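You operate a simulated robot arm through the tools that you are given. There is no shell and no other tool.

You run a simulated robot arm. Do the job below in one go: nothing can be reset, and whatever is moved stays where it is left.

TASK
Grease the patch on the vice nose.
Fine: wind the jaw in to bare it and back out after; the beige cloth takes grease from the tin and goes back. A coat counts when it lies all over at full strength: go over it till it gets no stronger.

The check looks at the end state, three seconds after you hand in, the way a careful person would. Anything else that was tipped, shoved, dropped, spilled or broken makes it a failure. Flat cloth is picked up by pressing the open fingertips on it (5 to 10 N) and closing them slowly along it; thin cloth reads only 2 to 8 mm in the jaws.

THE ROBOT
A 7-joint arm with a fingered hand, fixed in place. Base frame: the origin is on the floor under the middle of its stand, x ahead of it, y to its left, z up; the work surface is at about z = 0.82. Readings come in m, rad, newtons and seconds.
With the tool pointing down near the work surface it reaches from about 0.28 to 0.7 m from the base axis. Its first joint turns from -2.897 to 2.897 rad. Payload 4 kg.
Tool frame: the origin (TCP) lies between the finger pads and is the grasp point; the fingertips stand 0.026 m ahead of it; z points along the fingers, y is the line along which they close. The gripper opens to 0.156 m; its body begins 0.073 m behind the TCP. The gripper is a hand of 4 fingers: y runs from the thumb to the fingers, the wrist lies at [0, 0, -0.239] in the tool frame, and closing takes about 1.5 s.
Orientation is that of the tool frame in the base frame, as [roll, pitch, yaw] about the fixed x, y, z axes, in that order (R = Rz(yaw) Ry(pitch) Rx(roll)). With the fingers straight down and closing along the base's y, the tool's x points along the base's -x, its y along +y and its z along -z.

THE INTERFACE
- The arm moves only by the tool move_arm. Its argument "commands" is a list of rows, each a list of 6 numbers: the shift along the base's x, y, z in mm, then the turn, a rotation vector about the base's x, y, z in rad. In form: [[tx, ty, tz, rx, ry, rz], ...]. A call has 1 to 20 rows; each row shifts and turns the commanded pose from where the row before left it. "grip" is the finger opening in mm, from 0 to 156, set as the call begins (left out, the last holds). A row lasts 0.2 s, in which the tool goes at most 0.05 m and 0.15 rad; a call with a longer step from one row to the next is refused whole, and so is a gripper value outside its range. Where a pose cannot be reached the arm comes as near as it can. A force on the tool above 40 N (or 10 N above the force at the start of the call, whichever is more), or a blocked arm, ends the call early, and 0.2 s more pass. The fingers move at their own pace (about 0.072 m/s each) and stop on an object; they squeeze with about 32 N. The grip force told is the motor's: it shows also when the fingers shut on nothing. Time passes only in rows, and 0.2 s behind the last, so rows that do not move let the fingers close. It gives the time, the measured TCP pose, the force on the tool (base axes), the opening and the grip force at its end, in the units of the frame above (readings bear some noise), with the torque about the TCP (base axes, N m) and any sound that the robot's microphone picked up, and new pictures: "views" is both (left out), scene, wrist or none.
- Cameras (640 x 400 px; columns grow to the right, rows downward): "scene" is fixed at [0.0487, -0.6514, 1.5884]; the picture's right is [0.74, -0.68, 0.00], its down [-0.41, -0.45, -0.79] and it looks along [0.54, 0.58, -0.61] (base axes); focal length 316 px, centre (320, 200). "wrist" rides on the gripper at [0.058, -0.058, -0.091] in the tool frame; the picture's right is [0.71, 0.71, 0.00], its down [-0.53, 0.53, -0.67] and it looks along [-0.47, 0.47, 0.74] (tool axes); focal length 265 px, centre (320, 200).
- set_grasp(shape): the hand has 4 fingers and takes this shape, open, in about a second: jaw (thumb against the fingers, like two jaws); tri (thumb and two fingers); tip (a fingertip pinch); poke (one finger out to press); point (the index stretched); flat (the hand flat); cup (the hand cupped); fist (a fist). The gripper value then closes the fingers along that shape, each until it touches; the sizes above hold for jaw. It gives what a move gives, with no picture.
- point_at(camera, pixels): for up to 12 pixels [column, row] of the newest picture of that camera ("zoom" is the newest enlarged one), the place [x, y, z] in the base frame of the surface seen there, good to about 0.003 m. The clock stands still meanwhile.
- inspect(camera, box): a new picture of the part [left, top, right, bottom] of that camera's present view, enlarged. The clock stands still meanwhile.
- close_job(): hands the job in; it is judged then, once.

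Unless the task says otherwise, let go and move clear before handing in.

The tools are called after "Request:" by a JSON object that holds its "method" and its "body". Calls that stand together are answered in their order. move_arm: Moves the arm, as the interface text tells. Its arguments: {"type":"object","properties":{"commands":{"type":"array","items":{"type":"array","items":{"type":"number"}}},"grip":{"type":"number"},"views":{"type":"string","enum":["both","scene","wrist","none"]}},"required":["commands"]} The other tools are called the same way: set_grasp (shape) gives the hand a shape; point_at (camera, pixels) gives the place of the surface under pixels of a picture; inspect (camera, box) takes an enlarged picture of a part of a camera's view; close_job () hands the job in.

At the start:

```text
clock: 0.0
position: [0.4723, 0.1241, 1.0923]
ee_rot: [-3.141, -0.001, 3.14]
ft_force: [0.4, 0.6, -0.4]
torque: [-0.02, 0.01, 0.0]
gripper_width: 0.1559
grasp_force: 0.0
shape: jaw
```

scene: 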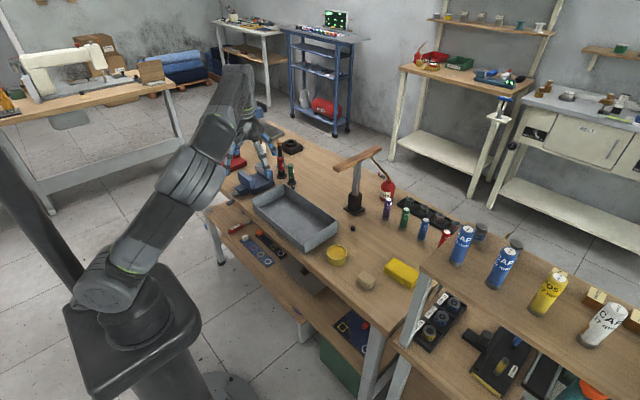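
wrist: 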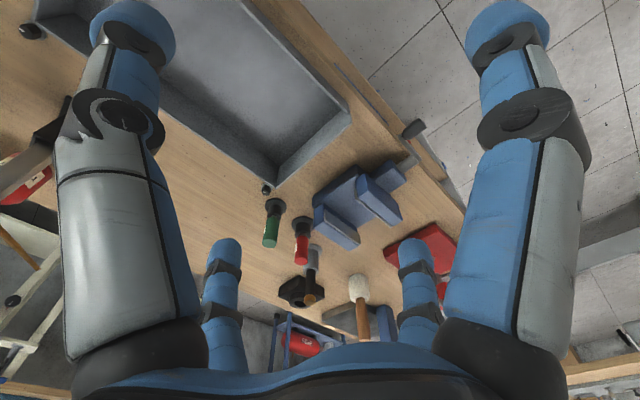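

The scene picture shows a bench with a blue vice-like object near (255,180), a tray at (295,218), a yellow tin at (337,255), a beige block at (366,281) and a yellow cloth at (402,273). I'll enlarge these areas to identify the vice, cloth and tin.

Request:
{"method": "inspect", "body": {"camera": "scene", "box": [200, 120, 340, 220]}}

Request:
{"method": "inspect", "body": {"camera": "scene", "box": [300, 210, 440, 310]}}

Request:
{"method": "inspect", "body": {"camera": "wrist", "box": [240, 140, 480, 320]}}

```text
4.00 times, centred on (270, 170) of scene
```

zoom: 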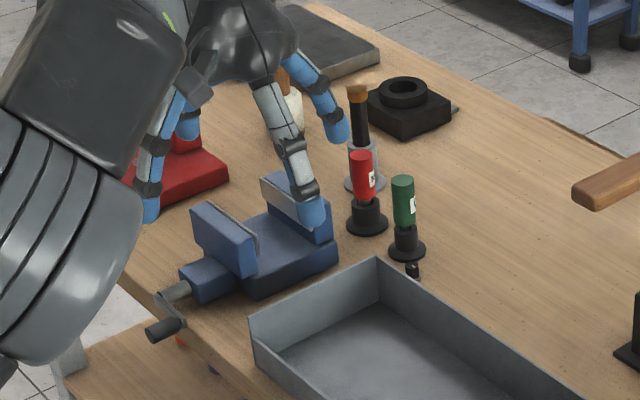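

```text
4.00 times, centred on (370, 260) of scene
```

zoom: 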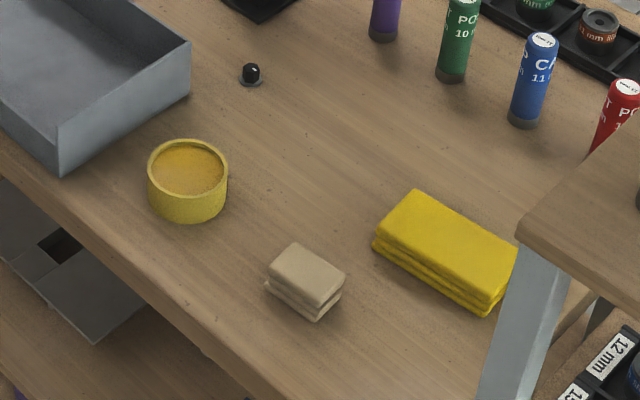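

```text
2.22 times, centred on (360, 230) of wrist
```

zoom: 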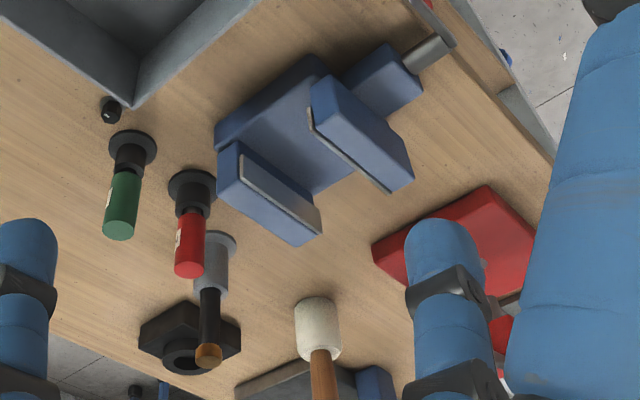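

The zooms show the vice (blue, crank at zoom (165,325)), open yellow grease tin, and folded beige cloth. I'll measure the places of these in the scene picture.

Request:
{"method": "point_at", "body": {"camera": "scene", "pixels": [[241, 202], [253, 187], [249, 175], [260, 180], [272, 190], [280, 180], [270, 168], [275, 165], [250, 190], [245, 196], [237, 203], [243, 192]]}}

Request:
{"method": "point_at", "body": {"camera": "scene", "pixels": [[337, 252], [328, 250], [346, 252], [337, 246], [338, 262], [366, 277], [360, 274], [374, 280], [366, 286], [402, 273], [355, 228], [380, 285]]}}

Request:
{"method": "inspect", "body": {"camera": "scene", "box": [225, 155, 295, 210]}}

```text
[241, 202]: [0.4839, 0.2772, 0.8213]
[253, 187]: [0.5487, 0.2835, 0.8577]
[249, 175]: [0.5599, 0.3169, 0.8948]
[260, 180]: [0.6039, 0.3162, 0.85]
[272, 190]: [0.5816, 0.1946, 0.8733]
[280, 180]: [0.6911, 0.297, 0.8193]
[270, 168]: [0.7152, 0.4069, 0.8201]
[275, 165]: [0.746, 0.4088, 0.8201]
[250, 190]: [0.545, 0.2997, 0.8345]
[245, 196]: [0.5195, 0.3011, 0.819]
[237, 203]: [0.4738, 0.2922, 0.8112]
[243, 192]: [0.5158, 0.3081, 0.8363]
```

```text
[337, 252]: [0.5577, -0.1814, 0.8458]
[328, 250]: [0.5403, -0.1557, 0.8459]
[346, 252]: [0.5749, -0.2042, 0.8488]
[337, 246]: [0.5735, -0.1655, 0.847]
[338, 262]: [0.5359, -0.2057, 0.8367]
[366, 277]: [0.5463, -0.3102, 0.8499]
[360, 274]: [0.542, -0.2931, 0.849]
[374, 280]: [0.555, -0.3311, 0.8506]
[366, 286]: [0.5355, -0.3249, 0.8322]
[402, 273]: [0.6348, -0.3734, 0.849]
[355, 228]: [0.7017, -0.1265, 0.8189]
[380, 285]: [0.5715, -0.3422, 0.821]
```

```text
7.27 times, centred on (260, 182) of scene
```

zoom: 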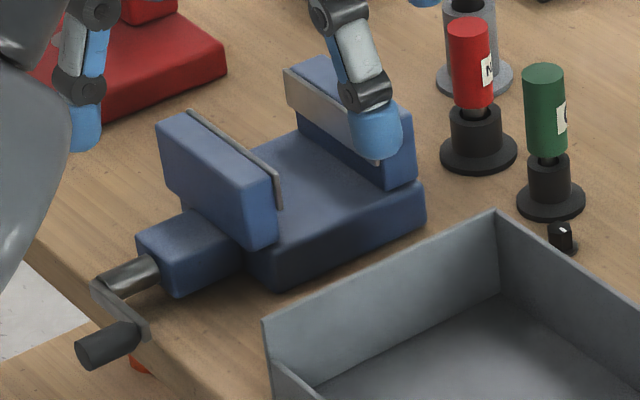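

The vice has a blue nose block at zoom (185,250), with a crank at (110,320) sticking out over the front edge of the bench. I'll move the hand back so the wrist camera looks straight at the nose.

Request:
{"method": "move_arm", "body": {"commands": [[-20, 15, -15, 0, 0, 0], [-20, 15, -15, 0, 0, 0], [-20, 15, -15, 0, 0, 0], [0, 5, -10, 0, 0, 0], [0, 0, 0, 0, 0, 0]]}}

```text
clock: 1.2
position: [0.4127, 0.1747, 1.0363]
ee_rot: [3.141, 0.001, 3.14]
ft_force: [0.8, -0.1, -0.1]
torque: [-0.01, 0.04, 0.05]
gripper_width: 0.1559
grasp_force: 0.0
shape: jaw
```

scene: 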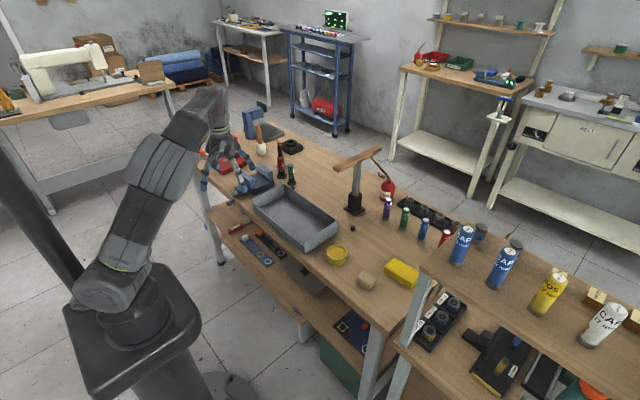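
wrist: 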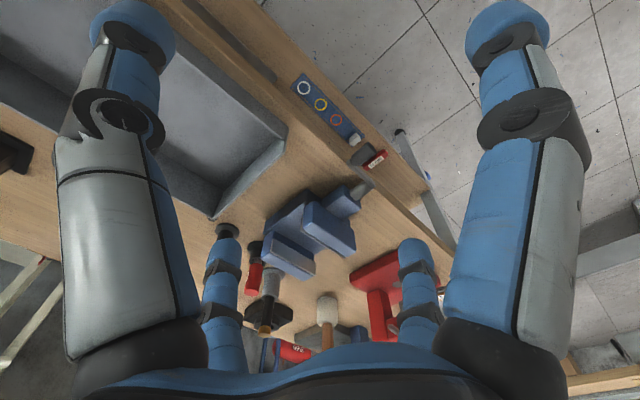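

The vice now appears at around (315,220) in the wrist picture, with the crank near (360,187). I'll zoom in on it.

Request:
{"method": "inspect", "body": {"camera": "wrist", "box": [250, 140, 410, 290]}}

Request:
{"method": "inspect", "body": {"camera": "scene", "box": [225, 155, 295, 210]}}

```text
2.67 times, centred on (330, 215) of wrist
```

zoom: 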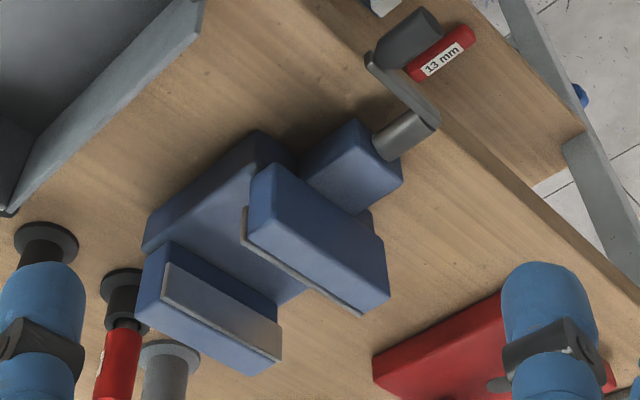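

```text
7.27 times, centred on (260, 182) of scene
```

zoom: 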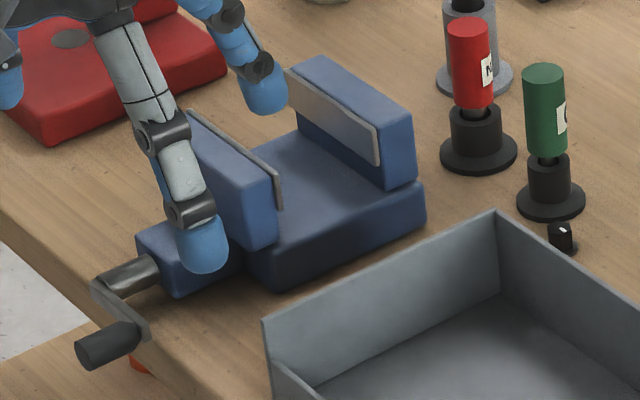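

I can see the crank's shaft, arm and knob clearly. I'll zoom in again tightly on the crank to measure it.

Request:
{"method": "inspect", "body": {"camera": "wrist", "box": [310, 135, 390, 235]}}

```text
4.00 times, centred on (350, 185) of wrist
```

zoom: 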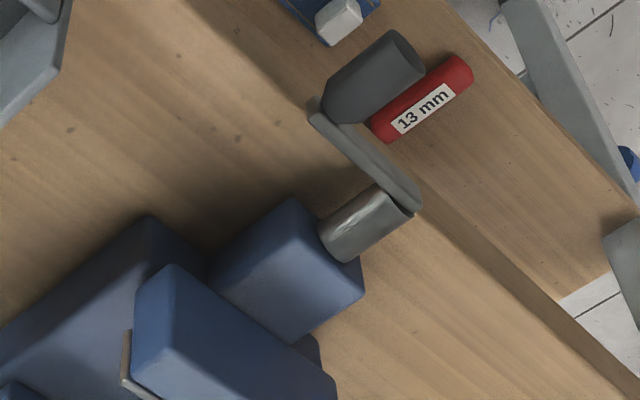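

Request:
{"method": "point_at", "body": {"camera": "zoom", "pixels": [[345, 95], [395, 60], [370, 75], [330, 125], [405, 205], [355, 225], [385, 205], [340, 240], [290, 220], [240, 265], [300, 310], [350, 265]]}}

Request:
{"method": "point_at", "body": {"camera": "zoom", "pixels": [[170, 280], [250, 340], [325, 385], [150, 330], [130, 375], [40, 340], [120, 260], [270, 320], [240, 300], [440, 95], [400, 120], [560, 290]]}}

```text
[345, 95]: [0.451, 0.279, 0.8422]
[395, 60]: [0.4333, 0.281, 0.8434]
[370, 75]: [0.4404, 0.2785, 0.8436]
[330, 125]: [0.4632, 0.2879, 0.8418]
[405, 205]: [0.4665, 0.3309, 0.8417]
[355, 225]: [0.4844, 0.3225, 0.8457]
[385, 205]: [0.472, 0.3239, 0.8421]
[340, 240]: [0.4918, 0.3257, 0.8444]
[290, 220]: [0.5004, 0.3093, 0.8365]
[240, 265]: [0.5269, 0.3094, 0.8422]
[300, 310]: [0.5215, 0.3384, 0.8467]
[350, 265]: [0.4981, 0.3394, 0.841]
```

```text
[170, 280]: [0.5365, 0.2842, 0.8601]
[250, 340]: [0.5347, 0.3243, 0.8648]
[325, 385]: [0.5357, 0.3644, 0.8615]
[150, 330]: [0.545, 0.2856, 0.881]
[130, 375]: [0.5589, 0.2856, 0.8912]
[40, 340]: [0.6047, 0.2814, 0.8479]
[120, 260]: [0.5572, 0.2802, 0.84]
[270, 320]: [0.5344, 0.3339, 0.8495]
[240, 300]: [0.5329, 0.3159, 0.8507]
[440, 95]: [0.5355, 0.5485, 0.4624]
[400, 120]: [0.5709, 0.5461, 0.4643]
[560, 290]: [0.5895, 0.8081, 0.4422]
```

The crank arm runs sideways from the shaft at about (0.47, 0.325, 0.835) to a knob at about (0.445, 0.28, 0.835), and the nose top is at z≈0.848. I need to know how the hand closes, so I'll close part-way in free air and look.

Request:
{"method": "inspect", "body": {"camera": "scene", "box": [170, 80, 310, 220]}}

Request:
{"method": "move_arm", "body": {"commands": [[0, 0, 0, 0, 0, 0], [0, 0, 0, 0, 0, 0], [0, 0, 0, 0, 0, 0], [0, 0, 0, 0, 0, 0], [0, 0, 0, 0, 0, 0], [0, 0, 0, 0, 0, 0], [0, 0, 0, 0, 0, 0]], "grip": 30}}

```text
2.86 times, centred on (240, 150) of scene
```

zoom: 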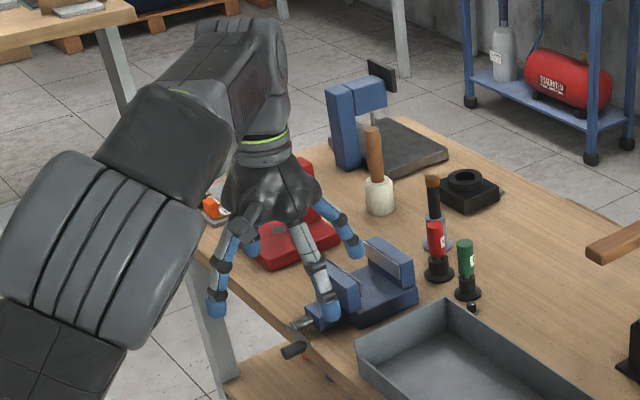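

```text
clock: 2.8
position: [0.4125, 0.1755, 1.0367]
ee_rot: [-3.142, 0.0, 3.14]
ft_force: [0.3, 0.1, 0.3]
torque: [-0.02, -0.01, -0.07]
gripper_width: 0.0303
grasp_force: 0.0
shape: jaw
```

scene: 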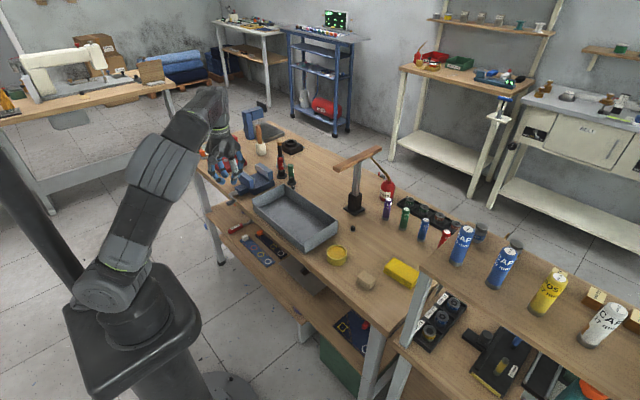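
wrist: 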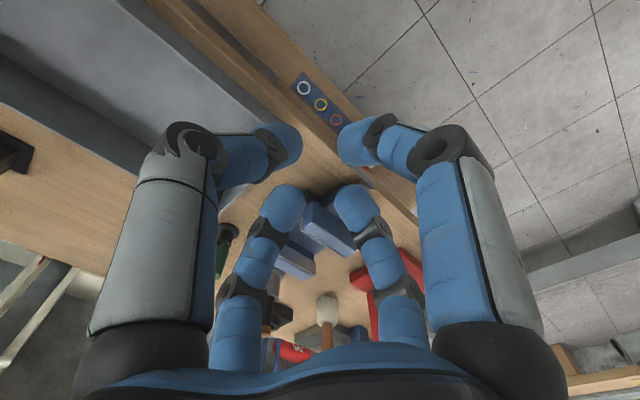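

The four fingers close like a symmetric claw. I'll try the fingertip pinch shape and look at it, because the crank knob is small and close to its arm.

Request:
{"method": "set_grasp", "body": {"shape": "tip"}}

Request:
{"method": "inspect", "body": {"camera": "wrist", "box": [0, 0, 640, 400]}}

Request:
{"method": "inspect", "body": {"camera": "scene", "box": [180, 90, 290, 200]}}

```text
clock: 3.7
position: [0.4124, 0.1745, 1.0359]
ee_rot: [3.141, 0.0, 3.141]
ft_force: [-0.5, 0.1, 0.4]
torque: [0.0, -0.01, 0.04]
gripper_width: 0.1559
grasp_force: 0.1
shape: tip
```

```text
1.00 times, centred on (320, 200) of wrist (not enlarged: the box is as wide or as high as the picture)
```

zoom: 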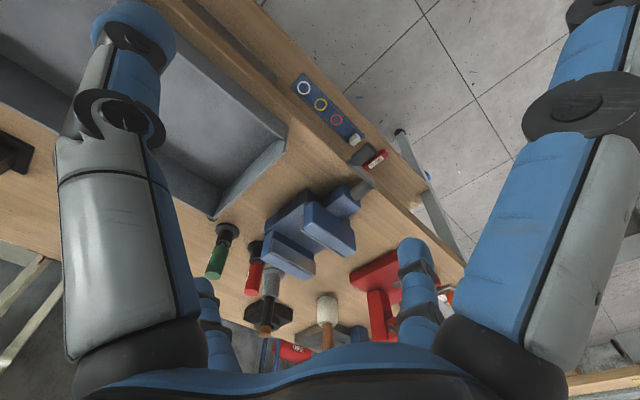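

```text
3.64 times, centred on (235, 145) of scene
```

zoom: 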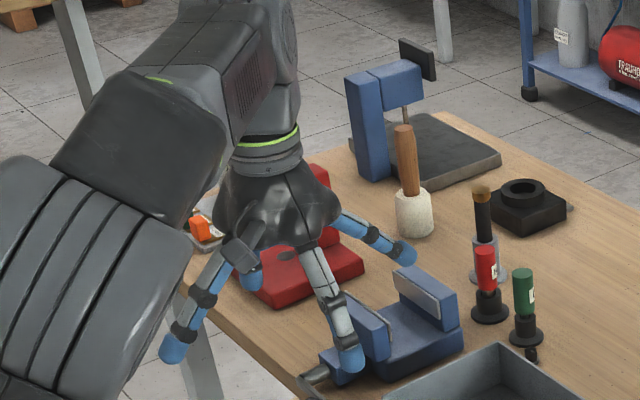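

In the pinch shape the two side fingers splay out, and the thumb and the opposing finger remain as a pincer along y. I'll measure where the fingertips and the arm base sit to plan for clearance.

Request:
{"method": "point_at", "body": {"camera": "zoom", "pixels": [[347, 360], [403, 252], [172, 348], [250, 280], [310, 260], [285, 210], [270, 150], [240, 250]]}}

Request:
{"method": "point_at", "body": {"camera": "scene", "pixels": [[130, 330], [100, 285], [70, 330], [150, 370], [130, 255], [180, 180], [205, 120], [205, 210], [213, 225]]}}

```text
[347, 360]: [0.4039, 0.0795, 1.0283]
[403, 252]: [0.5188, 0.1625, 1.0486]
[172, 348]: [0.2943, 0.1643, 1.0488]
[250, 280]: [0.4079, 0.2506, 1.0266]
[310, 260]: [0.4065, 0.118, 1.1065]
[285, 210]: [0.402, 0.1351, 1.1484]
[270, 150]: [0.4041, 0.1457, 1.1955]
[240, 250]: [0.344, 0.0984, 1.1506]
```

```text
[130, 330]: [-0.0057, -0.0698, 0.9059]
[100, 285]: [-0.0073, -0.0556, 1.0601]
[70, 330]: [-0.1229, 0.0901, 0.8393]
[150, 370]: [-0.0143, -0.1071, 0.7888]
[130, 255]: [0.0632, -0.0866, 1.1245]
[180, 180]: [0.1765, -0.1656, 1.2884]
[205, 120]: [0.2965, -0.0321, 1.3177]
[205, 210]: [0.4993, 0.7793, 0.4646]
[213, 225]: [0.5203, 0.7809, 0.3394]
```

The splayed side fingers reach about 0.11 m out at tip height, so with the tool tilted about 60° towards the vice they stay clear of it. I'll tilt the hand while moving to a spot in front of the knob.

Request:
{"method": "move_arm", "body": {"commands": [[-6, 13, -4, 0, -0.13, 0], [-6, 13, -4, 0, -0.13, 0], [-6, 13, -4, 0, -0.13, 0], [-6, 13, -4, 0, -0.13, 0], [-6, 13, -8, 0, -0.13, 0], [-6, 13, -8, 0, -0.13, 0], [-6, 13, -8, 0, -0.13, 0], [-6, 13, -8, 0, -0.13, 0], [0, 0, 0, 0, 0, 0]]}}

```text
clock: 5.7
position: [0.3621, 0.2679, 1.0448]
ee_rot: [2.989, 0.857, 3.063]
ft_force: [4.7, -4.6, 0.2]
torque: [0.3, 0.29, 0.39]
gripper_width: 0.1561
grasp_force: 0.1
shape: tip
out of reach, approached as far as the arm can: row 6, 7, 8
```

scene: 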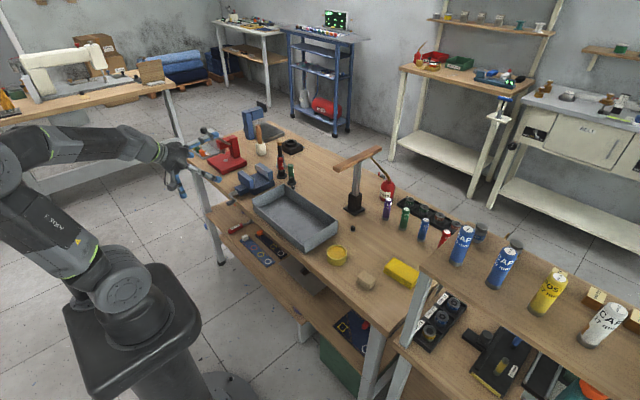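
wrist: 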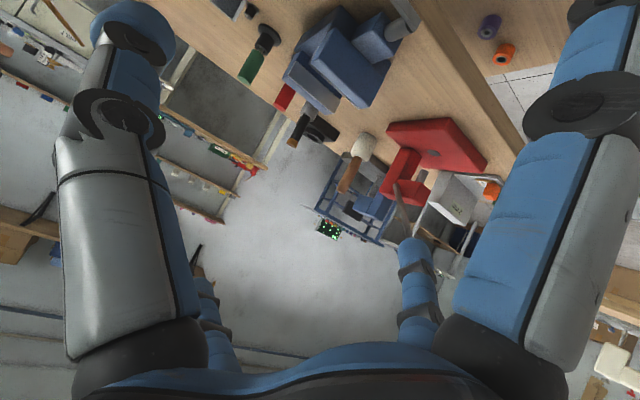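

The arm could not quite reach that tilt so close to itself (pitch 0.857 at x=0.362). Moving ahead in x should make it reachable, so I'll go 60 mm ahead at this height.

Request:
{"method": "move_arm", "body": {"commands": [[15, 0, 5, 0, 0, 0], [15, 0, 5, 0, 0, 0], [15, 0, 0, 0, 0, 0], [15, 0, 0, 0, 0, 0], [0, 0, 0, 0, 0, 0]]}}

```text
clock: 6.9
position: [0.4287, 0.259, 1.0557]
ee_rot: [3.02, 0.898, 3.061]
ft_force: [0.2, -0.1, -0.9]
torque: [-0.01, -0.01, 0.02]
gripper_width: 0.1561
grasp_force: 0.0
shape: tip
```

scene: 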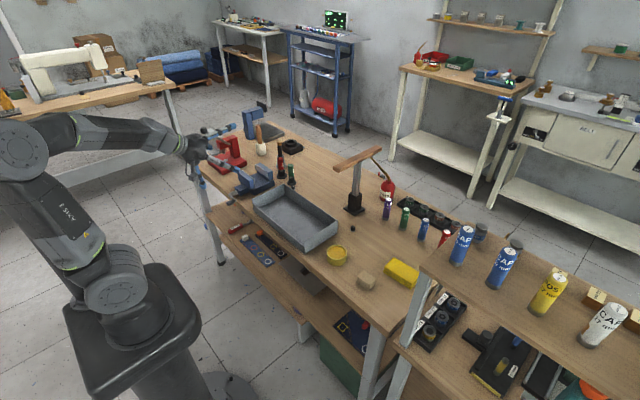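
wrist: 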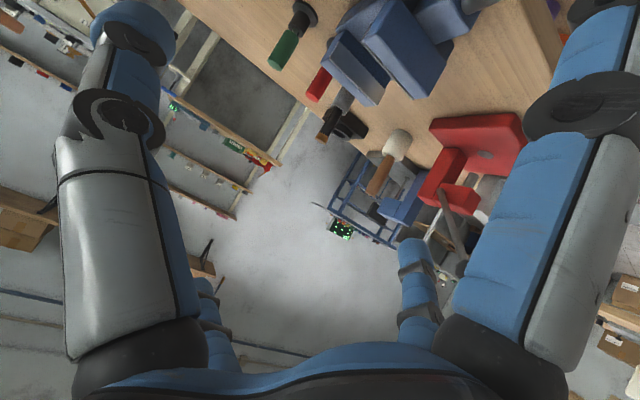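

The pose is now tilted 0.898 rad with a small roll error, and free of contact. I'll level the closing axis, part-close the pinch to 70 mm and descend above the knob.

Request:
{"method": "move_arm", "body": {"commands": [[0, 7, -25, -0.04, 0, 0], [0, 7, -25, -0.036, 0, 0], [0, 7, -25, 0, 0, 0], [0, 0, -25, 0, 0, 0], [0, 0, -20, 0, 0, 0], [0, 0, 0, 0, 0, 0]], "grip": 70}}

Request:
{"method": "inspect", "body": {"camera": "scene", "box": [180, 120, 290, 230]}}

```text
clock: 7.8
position: [0.4229, 0.2894, 0.967]
ee_rot: [2.932, 0.77, 3.008]
ft_force: [0.3, 1.3, 0.6]
torque: [0.03, 0.0, -0.01]
gripper_width: 0.0705
grasp_force: 0.0
shape: tip
stopped in row 4: the arm was blocked; the commanded pose is now the measured one
```

scene: 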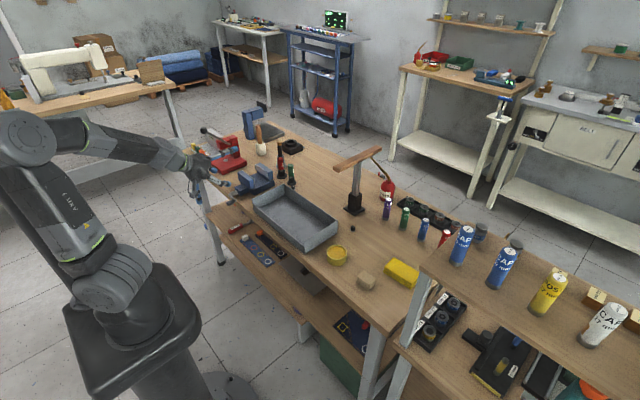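
wrist: 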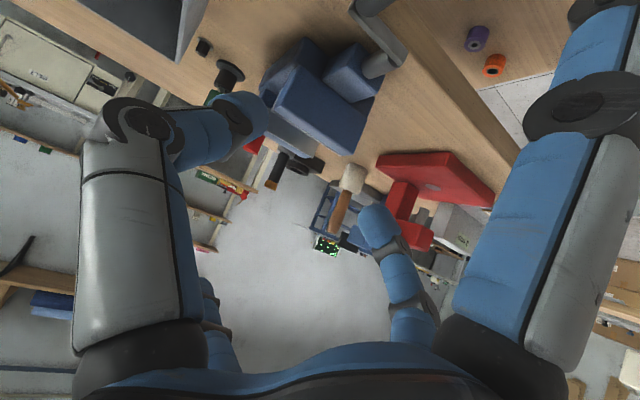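

```text
3.64 times, centred on (235, 175) of scene
```

zoom: 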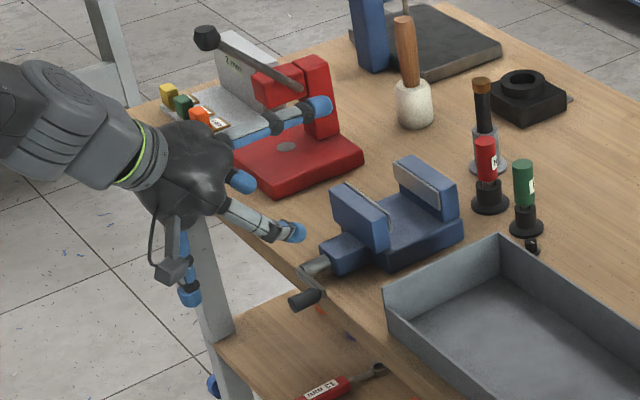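

The arm ran into a joint limit at this steep tilt (pitch 0.77, blocked with almost no force). I'll go back up and lower the tilt to about 0.45 rad, which this arm can hold more easily.

Request:
{"method": "move_arm", "body": {"commands": [[0, -5, 25, 0.04, 0.05, 0.03], [0, -5, 25, 0.04, 0.05, 0.03], [0, -5, 25, 0.04, 0.05, 0.03], [0, -5, 10, 0.04, 0.05, 0.03], [0, -5, 0, 0, 0.05, 0], [0, -5, 0, 0, 0.05, 0], [0, 0, 0, 0, 0, 0]], "grip": 156}}

```text
clock: 9.4
position: [0.4237, 0.2546, 1.0526]
ee_rot: [2.777, 0.454, 3.017]
ft_force: [-3.2, 6.4, -0.3]
torque: [-0.45, -0.26, -0.37]
gripper_width: 0.1561
grasp_force: 0.1
shape: tip
```

scene: 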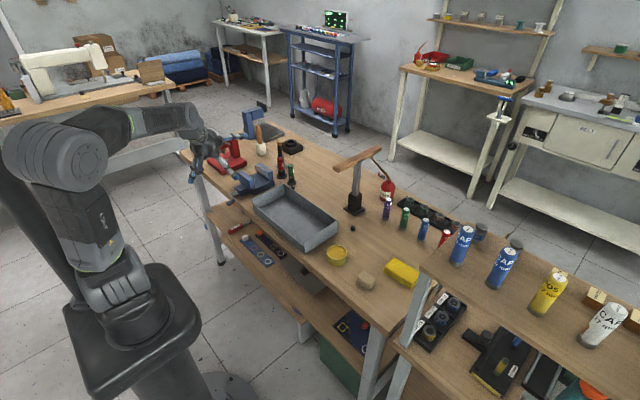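
wrist: 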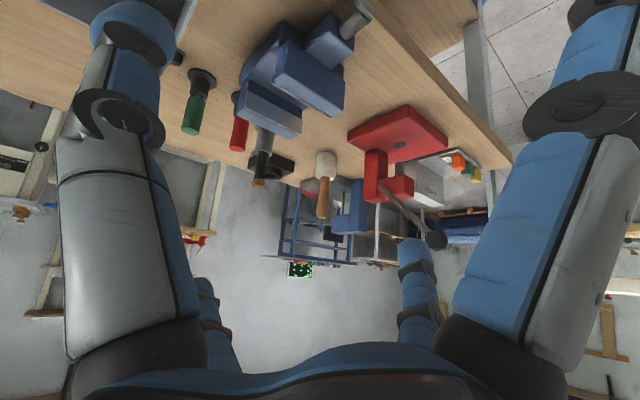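

The hand is tilted the wrong way in roll (2.777) and a 6 N side force is shown, possibly the lever of the red press near (436,240). I'll check where that lever is and zoom before moving more.

Request:
{"method": "point_at", "body": {"camera": "wrist", "pixels": [[436, 240], [415, 215], [395, 195], [415, 245], [400, 300], [380, 175], [470, 165]]}}

Request:
{"method": "inspect", "body": {"camera": "scene", "box": [170, 90, 280, 200]}}

```text
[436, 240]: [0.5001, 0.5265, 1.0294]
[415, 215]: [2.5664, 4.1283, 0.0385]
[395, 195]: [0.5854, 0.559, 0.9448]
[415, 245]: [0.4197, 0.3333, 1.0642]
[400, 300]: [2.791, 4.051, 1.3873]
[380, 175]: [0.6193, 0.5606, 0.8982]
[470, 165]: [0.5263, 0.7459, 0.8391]
```

```text
3.64 times, centred on (225, 145) of scene
```

zoom: 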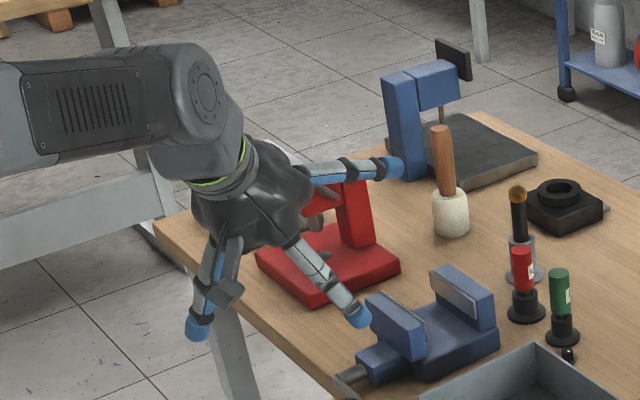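

The lever ball at (0.50, 0.527, 1.03) is well away from the hand, so nothing is touched. I'll undo the roll error and move slightly away, then look at the other hand shapes.

Request:
{"method": "move_arm", "body": {"commands": [[0, -5, 0, -0.12, 0, 0.04], [0, -5, 0, -0.12, 0, 0.04], [0, -5, 0, -0.12, 0, 0.04], [0, 0, 0, 0, 0, 0]], "views": "none"}}

Request:
{"method": "set_grasp", "body": {"shape": "tri"}}

Request:
{"method": "inspect", "body": {"camera": "scene", "box": [170, 90, 280, 200]}}

Request:
{"method": "set_grasp", "body": {"shape": "point"}}

Request:
{"method": "inspect", "body": {"camera": "scene", "box": [170, 90, 280, 200]}}

Request:
{"method": "set_grasp", "body": {"shape": "poke"}}

Request:
{"method": "inspect", "body": {"camera": "scene", "box": [170, 90, 280, 200]}}

```text
clock: 10.4
position: [0.4216, 0.2435, 1.0527]
ee_rot: [-3.107, 0.441, -2.955]
ft_force: [0.7, 0.3, -0.2]
torque: [0.03, 0.03, 0.02]
gripper_width: 0.1558
grasp_force: 0.1
shape: tip
```

```text
clock: 11.3
position: [0.4204, 0.2441, 1.0529]
ee_rot: [-3.107, 0.443, -2.958]
ft_force: [-0.2, -0.6, -0.3]
torque: [0.03, 0.05, -0.04]
gripper_width: 0.1559
grasp_force: 0.1
shape: tri
```

```text
3.64 times, centred on (225, 145) of scene
```

zoom: 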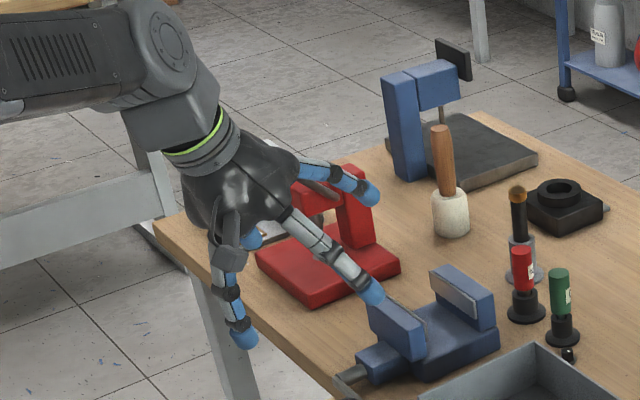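

```text
clock: 12.2
position: [0.4219, 0.245, 1.0529]
ee_rot: [-3.107, 0.443, -2.956]
ft_force: [-0.1, 0.6, -0.1]
torque: [-0.01, -0.01, -0.04]
gripper_width: 0.1499
grasp_force: 0.1
shape: point
```

```text
3.64 times, centred on (225, 145) of scene
```

zoom: 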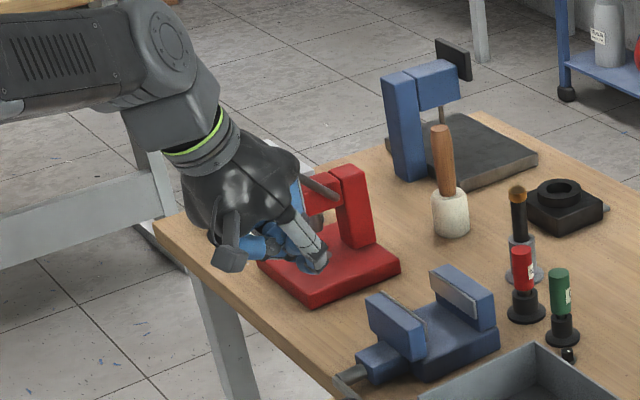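

```text
clock: 13.1
position: [0.4214, 0.242, 1.052]
ee_rot: [-3.109, 0.441, -2.957]
ft_force: [0.6, 0.4, -0.2]
torque: [0.0, -0.01, 0.03]
gripper_width: 0.0001
grasp_force: 0.1
shape: poke
```

```text
3.64 times, centred on (225, 145) of scene
```

zoom: 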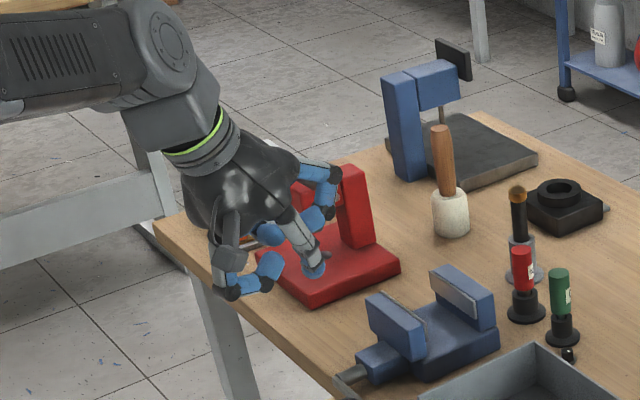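

In "point" and "poke" most fingers fold away compactly. I'll look from the wrist camera to see which finger stays out.

Request:
{"method": "inspect", "body": {"camera": "wrist", "box": [0, 0, 640, 400]}}

Request:
{"method": "set_grasp", "body": {"shape": "point"}}

Request:
{"method": "inspect", "body": {"camera": "wrist", "box": [0, 0, 640, 400]}}

Request:
{"method": "set_grasp", "body": {"shape": "tri"}}

Request:
{"method": "inspect", "body": {"camera": "wrist", "box": [0, 0, 640, 400]}}

```text
1.00 times, centred on (320, 200) of wrist (not enlarged: the box is as wide or as high as the picture)
```

zoom: 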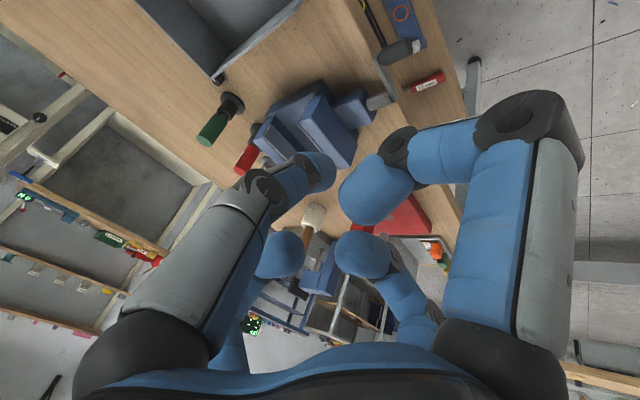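

```text
clock: 14.0
position: [0.4224, 0.244, 1.0524]
ee_rot: [-3.107, 0.442, -2.956]
ft_force: [-0.1, 1.1, 0.0]
torque: [0.04, -0.04, -0.01]
gripper_width: 0.15
grasp_force: 0.0
shape: point
```

```text
1.00 times, centred on (320, 200) of wrist (not enlarged: the box is as wide or as high as the picture)
```

zoom: 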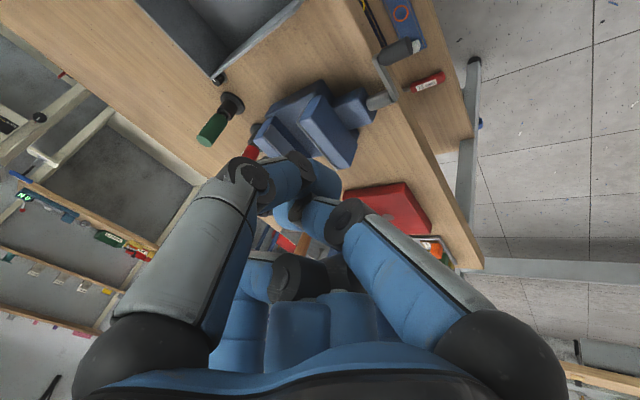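

```text
clock: 14.9
position: [0.4217, 0.2432, 1.0518]
ee_rot: [-3.109, 0.442, -2.955]
ft_force: [1.3, 0.4, -0.2]
torque: [-0.01, 0.03, 0.02]
gripper_width: 0.1561
grasp_force: 0.1
shape: tri
```

```text
1.00 times, centred on (320, 200) of wrist (not enlarged: the box is as wide or as high as the picture)
```

zoom: 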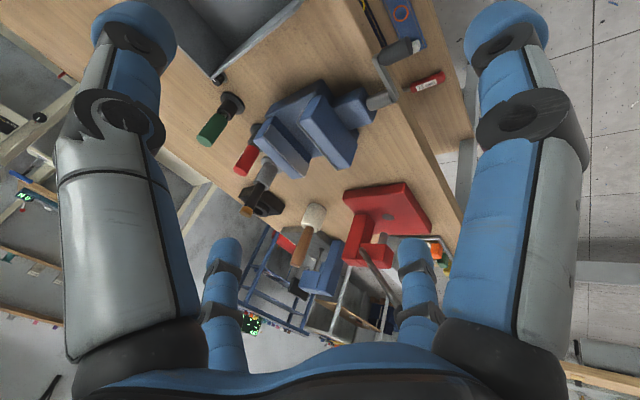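

"Tri" looks like "jaw" when open; I need to see which finger it leaves out when closing, so I'll close it in free air.

Request:
{"method": "move_arm", "body": {"commands": [[0, 0, 0, 0, 0, 0], [0, 0, 0, 0, 0, 0], [0, 0, 0, 0, 0, 0], [0, 0, 0, 0, 0, 0], [0, 0, 0, 0, 0, 0], [0, 0, 0, 0, 0, 0]], "grip": 30, "views": "wrist"}}

Request:
{"method": "inspect", "body": {"camera": "scene", "box": [170, 90, 280, 200]}}

```text
clock: 16.3
position: [0.4208, 0.2434, 1.0523]
ee_rot: [-3.108, 0.441, -2.957]
ft_force: [0.4, 0.2, 0.4]
torque: [0.02, 0.03, 0.0]
gripper_width: 0.0304
grasp_force: 0.1
shape: tri
```

wrist: 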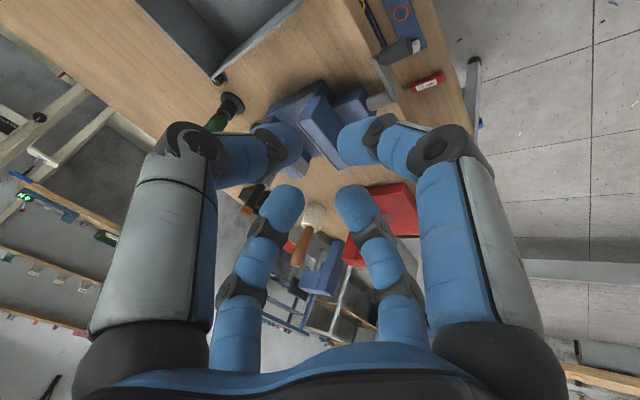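

```text
3.64 times, centred on (225, 145) of scene
```

zoom: 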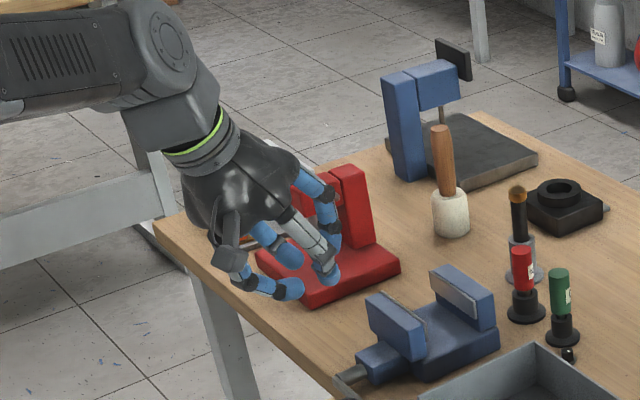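

In this hand "tri" closes just like "jaw", so all four fingers work as a claw. I'll turn the hand 45° about its own axis, so two front fingers can straddle the knob from both sides in y and the camera looks at the crank from behind.

Request:
{"method": "set_grasp", "body": {"shape": "jaw"}}

Request:
{"method": "move_arm", "body": {"commands": [[0, 4, 0, 0.018, 0, -0.092], [0, 4, 0, 0.018, 0, -0.092], [0, 4, 0, 0.0558, 0, -0.118], [0, 4, 0, 0.0558, 0, -0.118], [0, 4, 0, 0.0558, 0, -0.118], [0, 4, -4, 0.0558, 0, -0.118], [0, 4, -4, 0.0558, 0, -0.118], [0, 4, -4, 0.0558, 0, -0.118], [0, 4, 0, 0, 0, 0], [0, 0, 0, 0, 0, 0]], "grip": 60}}

```text
clock: 17.2
position: [0.4207, 0.2428, 1.0524]
ee_rot: [-3.107, 0.441, -2.957]
ft_force: [0.9, 0.3, 0.6]
torque: [0.01, 0.0, 0.03]
gripper_width: 0.1558
grasp_force: 0.1
shape: jaw
```

```text
clock: 19.4
position: [0.4478, 0.2371, 1.0628]
ee_rot: [2.855, 0.339, 2.397]
ft_force: [0.3, 0.1, -0.2]
torque: [-0.01, 0.0, 0.0]
gripper_width: 0.0602
grasp_force: 0.0
shape: jaw
out of reach, approached as far as the arm can: row 7, 8, 9
```

scene: 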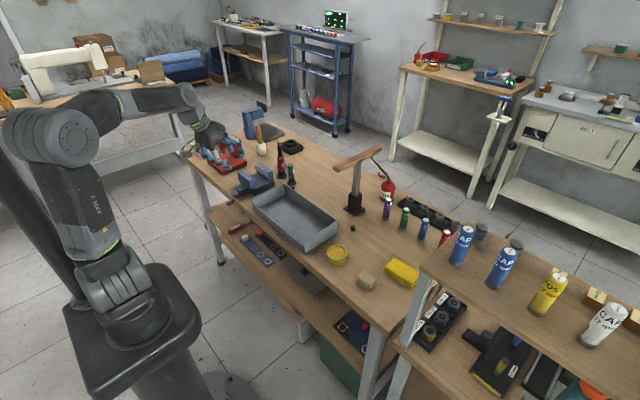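
wrist: 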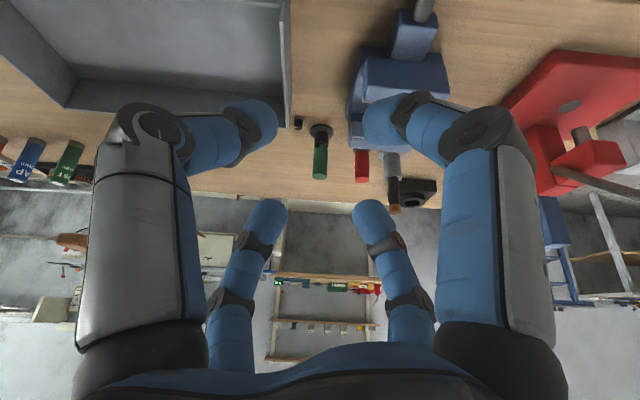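

Tilt and yaw came out nearly as planned (tool z ≈ (0.43, 0, -0.90)), but the position was not reachable because the wrist is wound up the wrong way. By the hand's symmetry, turning +45° instead of -45° is the same, so I'll turn back 90° about the tool axis.

Request:
{"method": "move_arm", "body": {"commands": [[0, 0, 0, -0.0608, 0, 0.129], [0, 0, 0, -0.0608, 0, 0.129], [0, 0, 0, -0.0608, 0, 0.129], [0, 0, 0, -0.0608, 0, 0.129], [0, 0, 0, -0.0608, 0, 0.129], [0, 0, 0, -0.0608, 0, 0.129], [0, 0, 0, -0.0608, 0, 0.129], [0, 0, 0, -0.0608, 0, 0.129], [0, 0, 0, -0.0608, 0, 0.129], [0, 0, 0, -0.0608, 0, 0.129], [0, 0, 0, -0.0608, 0, 0.129], [0, 0, 0, 0, 0, 0]]}}

```text
clock: 22.0
position: [0.4459, 0.2378, 1.0636]
ee_rot: [-2.792, 0.281, -2.232]
ft_force: [0.0, -0.7, 0.0]
torque: [-0.02, 0.0, 0.02]
gripper_width: 0.0603
grasp_force: 0.1
shape: jaw
```

scene: 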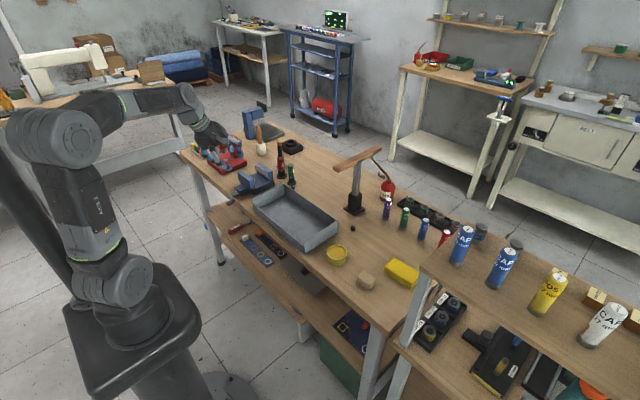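
wrist: 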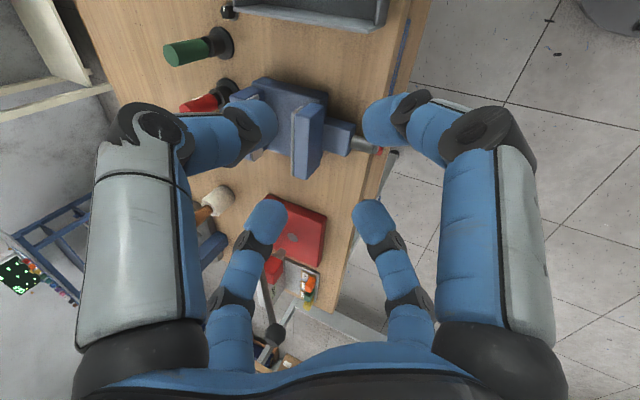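

The full turn worked with no force. Now I'll move above the knob at (0.42, 0.28), staying at z≈0.98 first.

Request:
{"method": "move_arm", "body": {"commands": [[-9, 14, -20, 0, 0, 0], [-9, 14, -20, 0, 0, 0], [-8, 14, -20, 0, 0, 0], [0, 0, -20, 0, 0, 0], [0, 0, 0, 0, 0, 0]]}}

Request:
{"method": "inspect", "body": {"camera": "scene", "box": [180, 110, 290, 220]}}

```text
clock: 23.2
position: [0.4231, 0.2789, 0.9825]
ee_rot: [-2.794, 0.281, -2.236]
ft_force: [0.7, 0.3, -0.3]
torque: [0.02, 0.0, 0.01]
gripper_width: 0.0604
grasp_force: 0.0
shape: jaw
```

scene: 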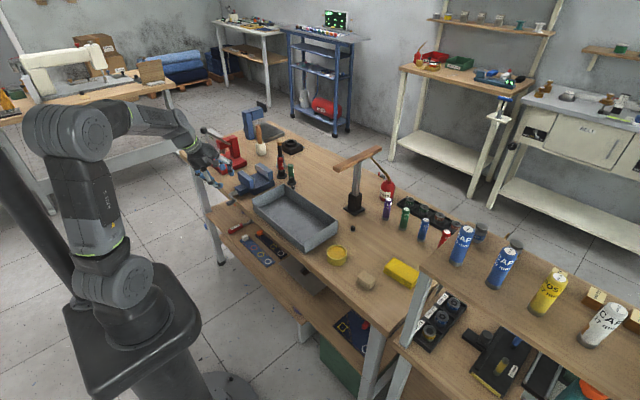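
wrist: 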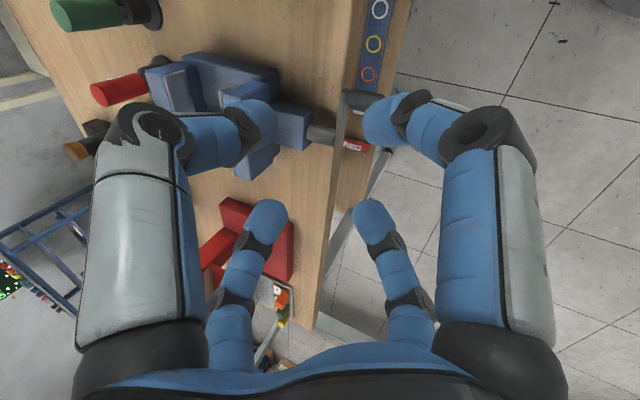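

```text
3.64 times, centred on (235, 165) of scene
```

zoom: 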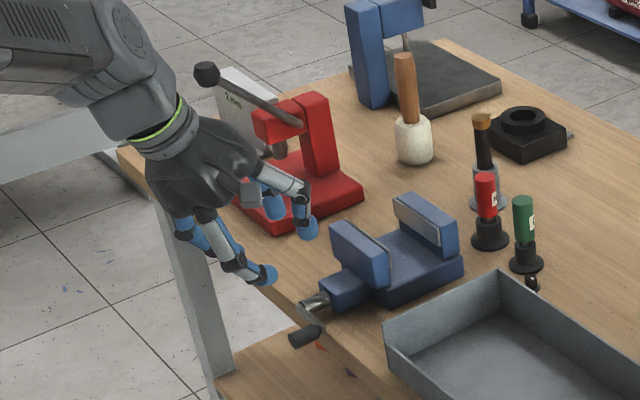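

The hand is right above the knob region with all fingers clear. I'll descend to z≈0.90 and check alignment.

Request:
{"method": "move_arm", "body": {"commands": [[-1, 0, -20, 0, 0, 0], [-1, 0, -20, 0, 0, 0], [-1, 0, -20, 0, 0, 0], [0, 0, -20, 0, 0, 0], [0, 0, 0, 0, 0, 0]]}}

Request:
{"method": "inspect", "body": {"camera": "scene", "box": [190, 150, 270, 230]}}

```text
clock: 24.4
position: [0.4187, 0.279, 0.9026]
ee_rot: [-2.794, 0.28, -2.235]
ft_force: [0.0, -1.4, -0.1]
torque: [0.0, 0.0, 0.0]
gripper_width: 0.0603
grasp_force: 0.1
shape: jaw
```

scene: 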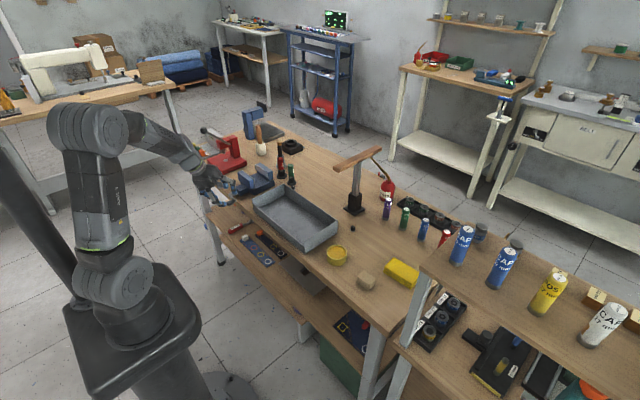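
wrist: 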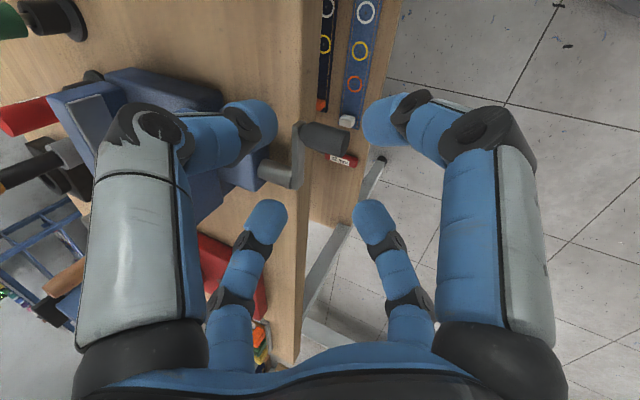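

```text
5.00 times, centred on (230, 190) of scene
```

zoom: 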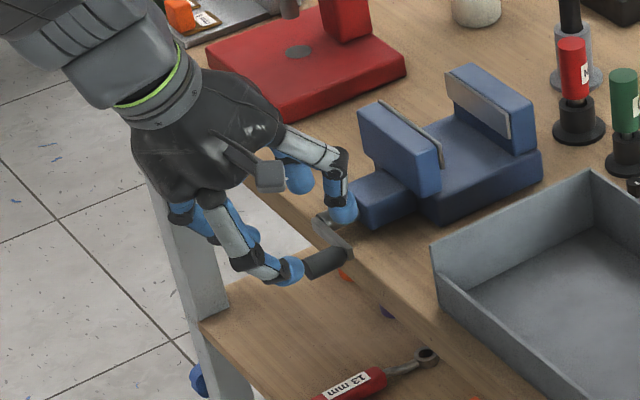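

In the wrist view the knob at (325,138) lies ahead of the claw's centre as expected. I'll back off 6 mm in x, narrow the claw to 50 mm, and come down around the knob to z≈0.838.

Request:
{"method": "move_arm", "body": {"commands": [[-6, 1, 0, 0.03, 0, -0.063], [0, 0, -15, 0, 0, 0], [0, 0, -15, 0, 0, 0], [0, 0, -10, 0, 0, 0], [0, 0, 0, 0, 0, 0]], "grip": 52}}

Request:
{"method": "inspect", "body": {"camera": "scene", "box": [200, 165, 260, 225]}}

```text
clock: 25.6
position: [0.4129, 0.2809, 0.8619]
ee_rot: [-2.812, 0.304, -2.302]
ft_force: [0.2, -0.3, 0.5]
torque: [0.04, 0.0, 0.02]
gripper_width: 0.0527
grasp_force: 0.0
shape: jaw
```

scene: 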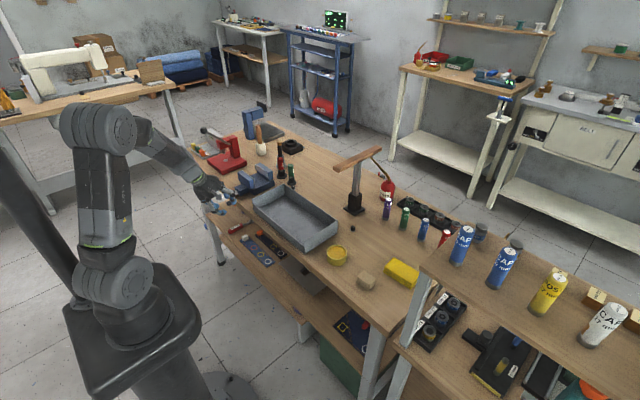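
wrist: 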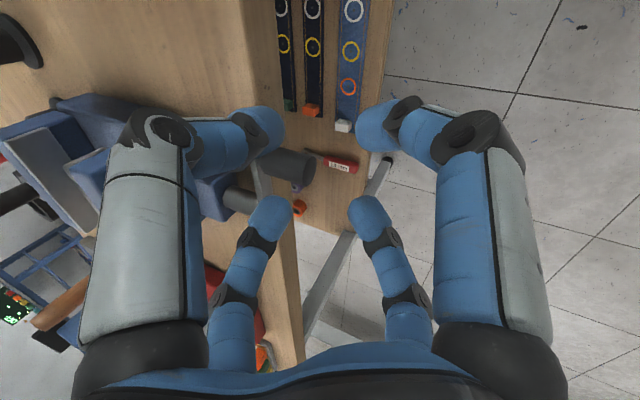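

```text
6.67 times, centred on (230, 195) of scene
```

zoom: 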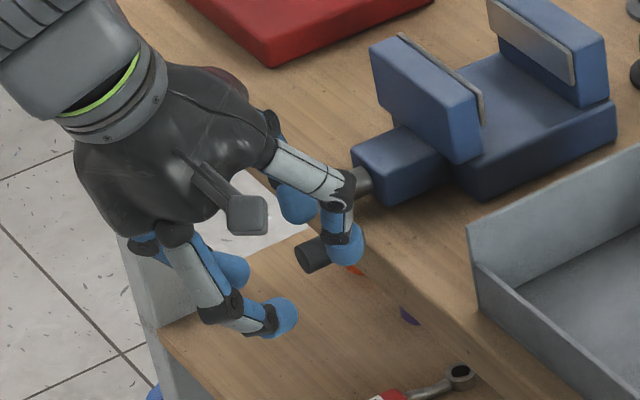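

The knob (wrist (288,165)) is between the two front fingers with room on both sides. I'll go down the last 24 mm.

Request:
{"method": "move_arm", "body": {"commands": [[0, 0, -12, 0, 0, 0], [0, 0, -12, 0, 0, 0], [0, 0, 0, 0, 0, 0]]}}

Request:
{"method": "inspect", "body": {"camera": "scene", "box": [200, 165, 260, 225]}}

Request:
{"method": "inspect", "body": {"camera": "wrist", "box": [200, 80, 400, 260]}}

```text
clock: 26.4
position: [0.4126, 0.2787, 0.8376]
ee_rot: [-2.813, 0.303, -2.303]
ft_force: [-0.3, 0.8, -0.7]
torque: [0.03, 0.0, 0.02]
gripper_width: 0.0524
grasp_force: 0.1
shape: jaw
```

scene: 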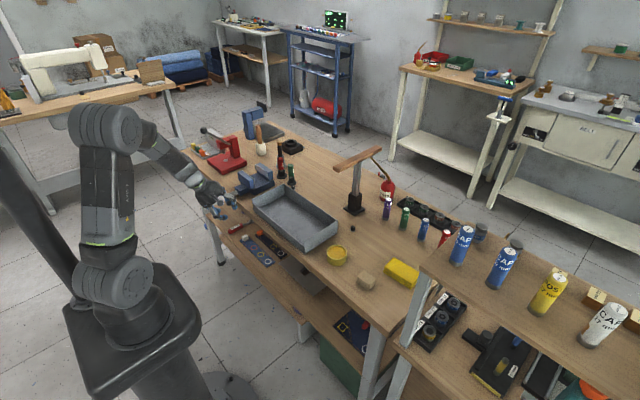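
wrist: 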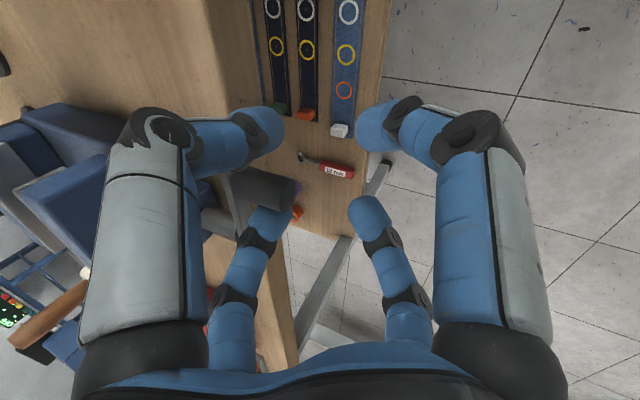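

```text
6.67 times, centred on (230, 195) of scene
```

zoom: 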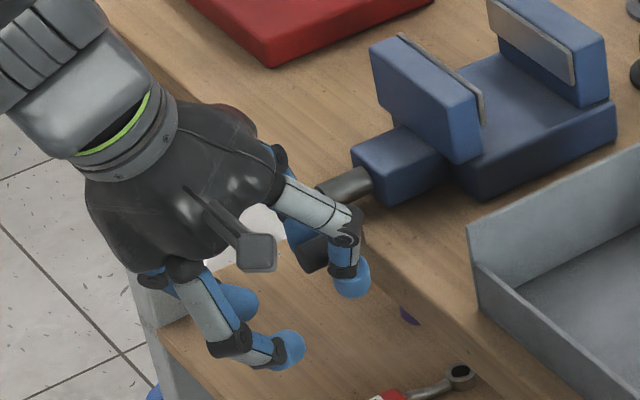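

```text
2.22 times, centred on (300, 170) of wrist
```

zoom: 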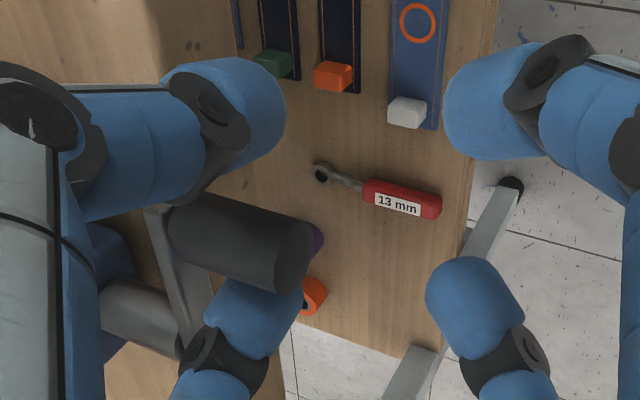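

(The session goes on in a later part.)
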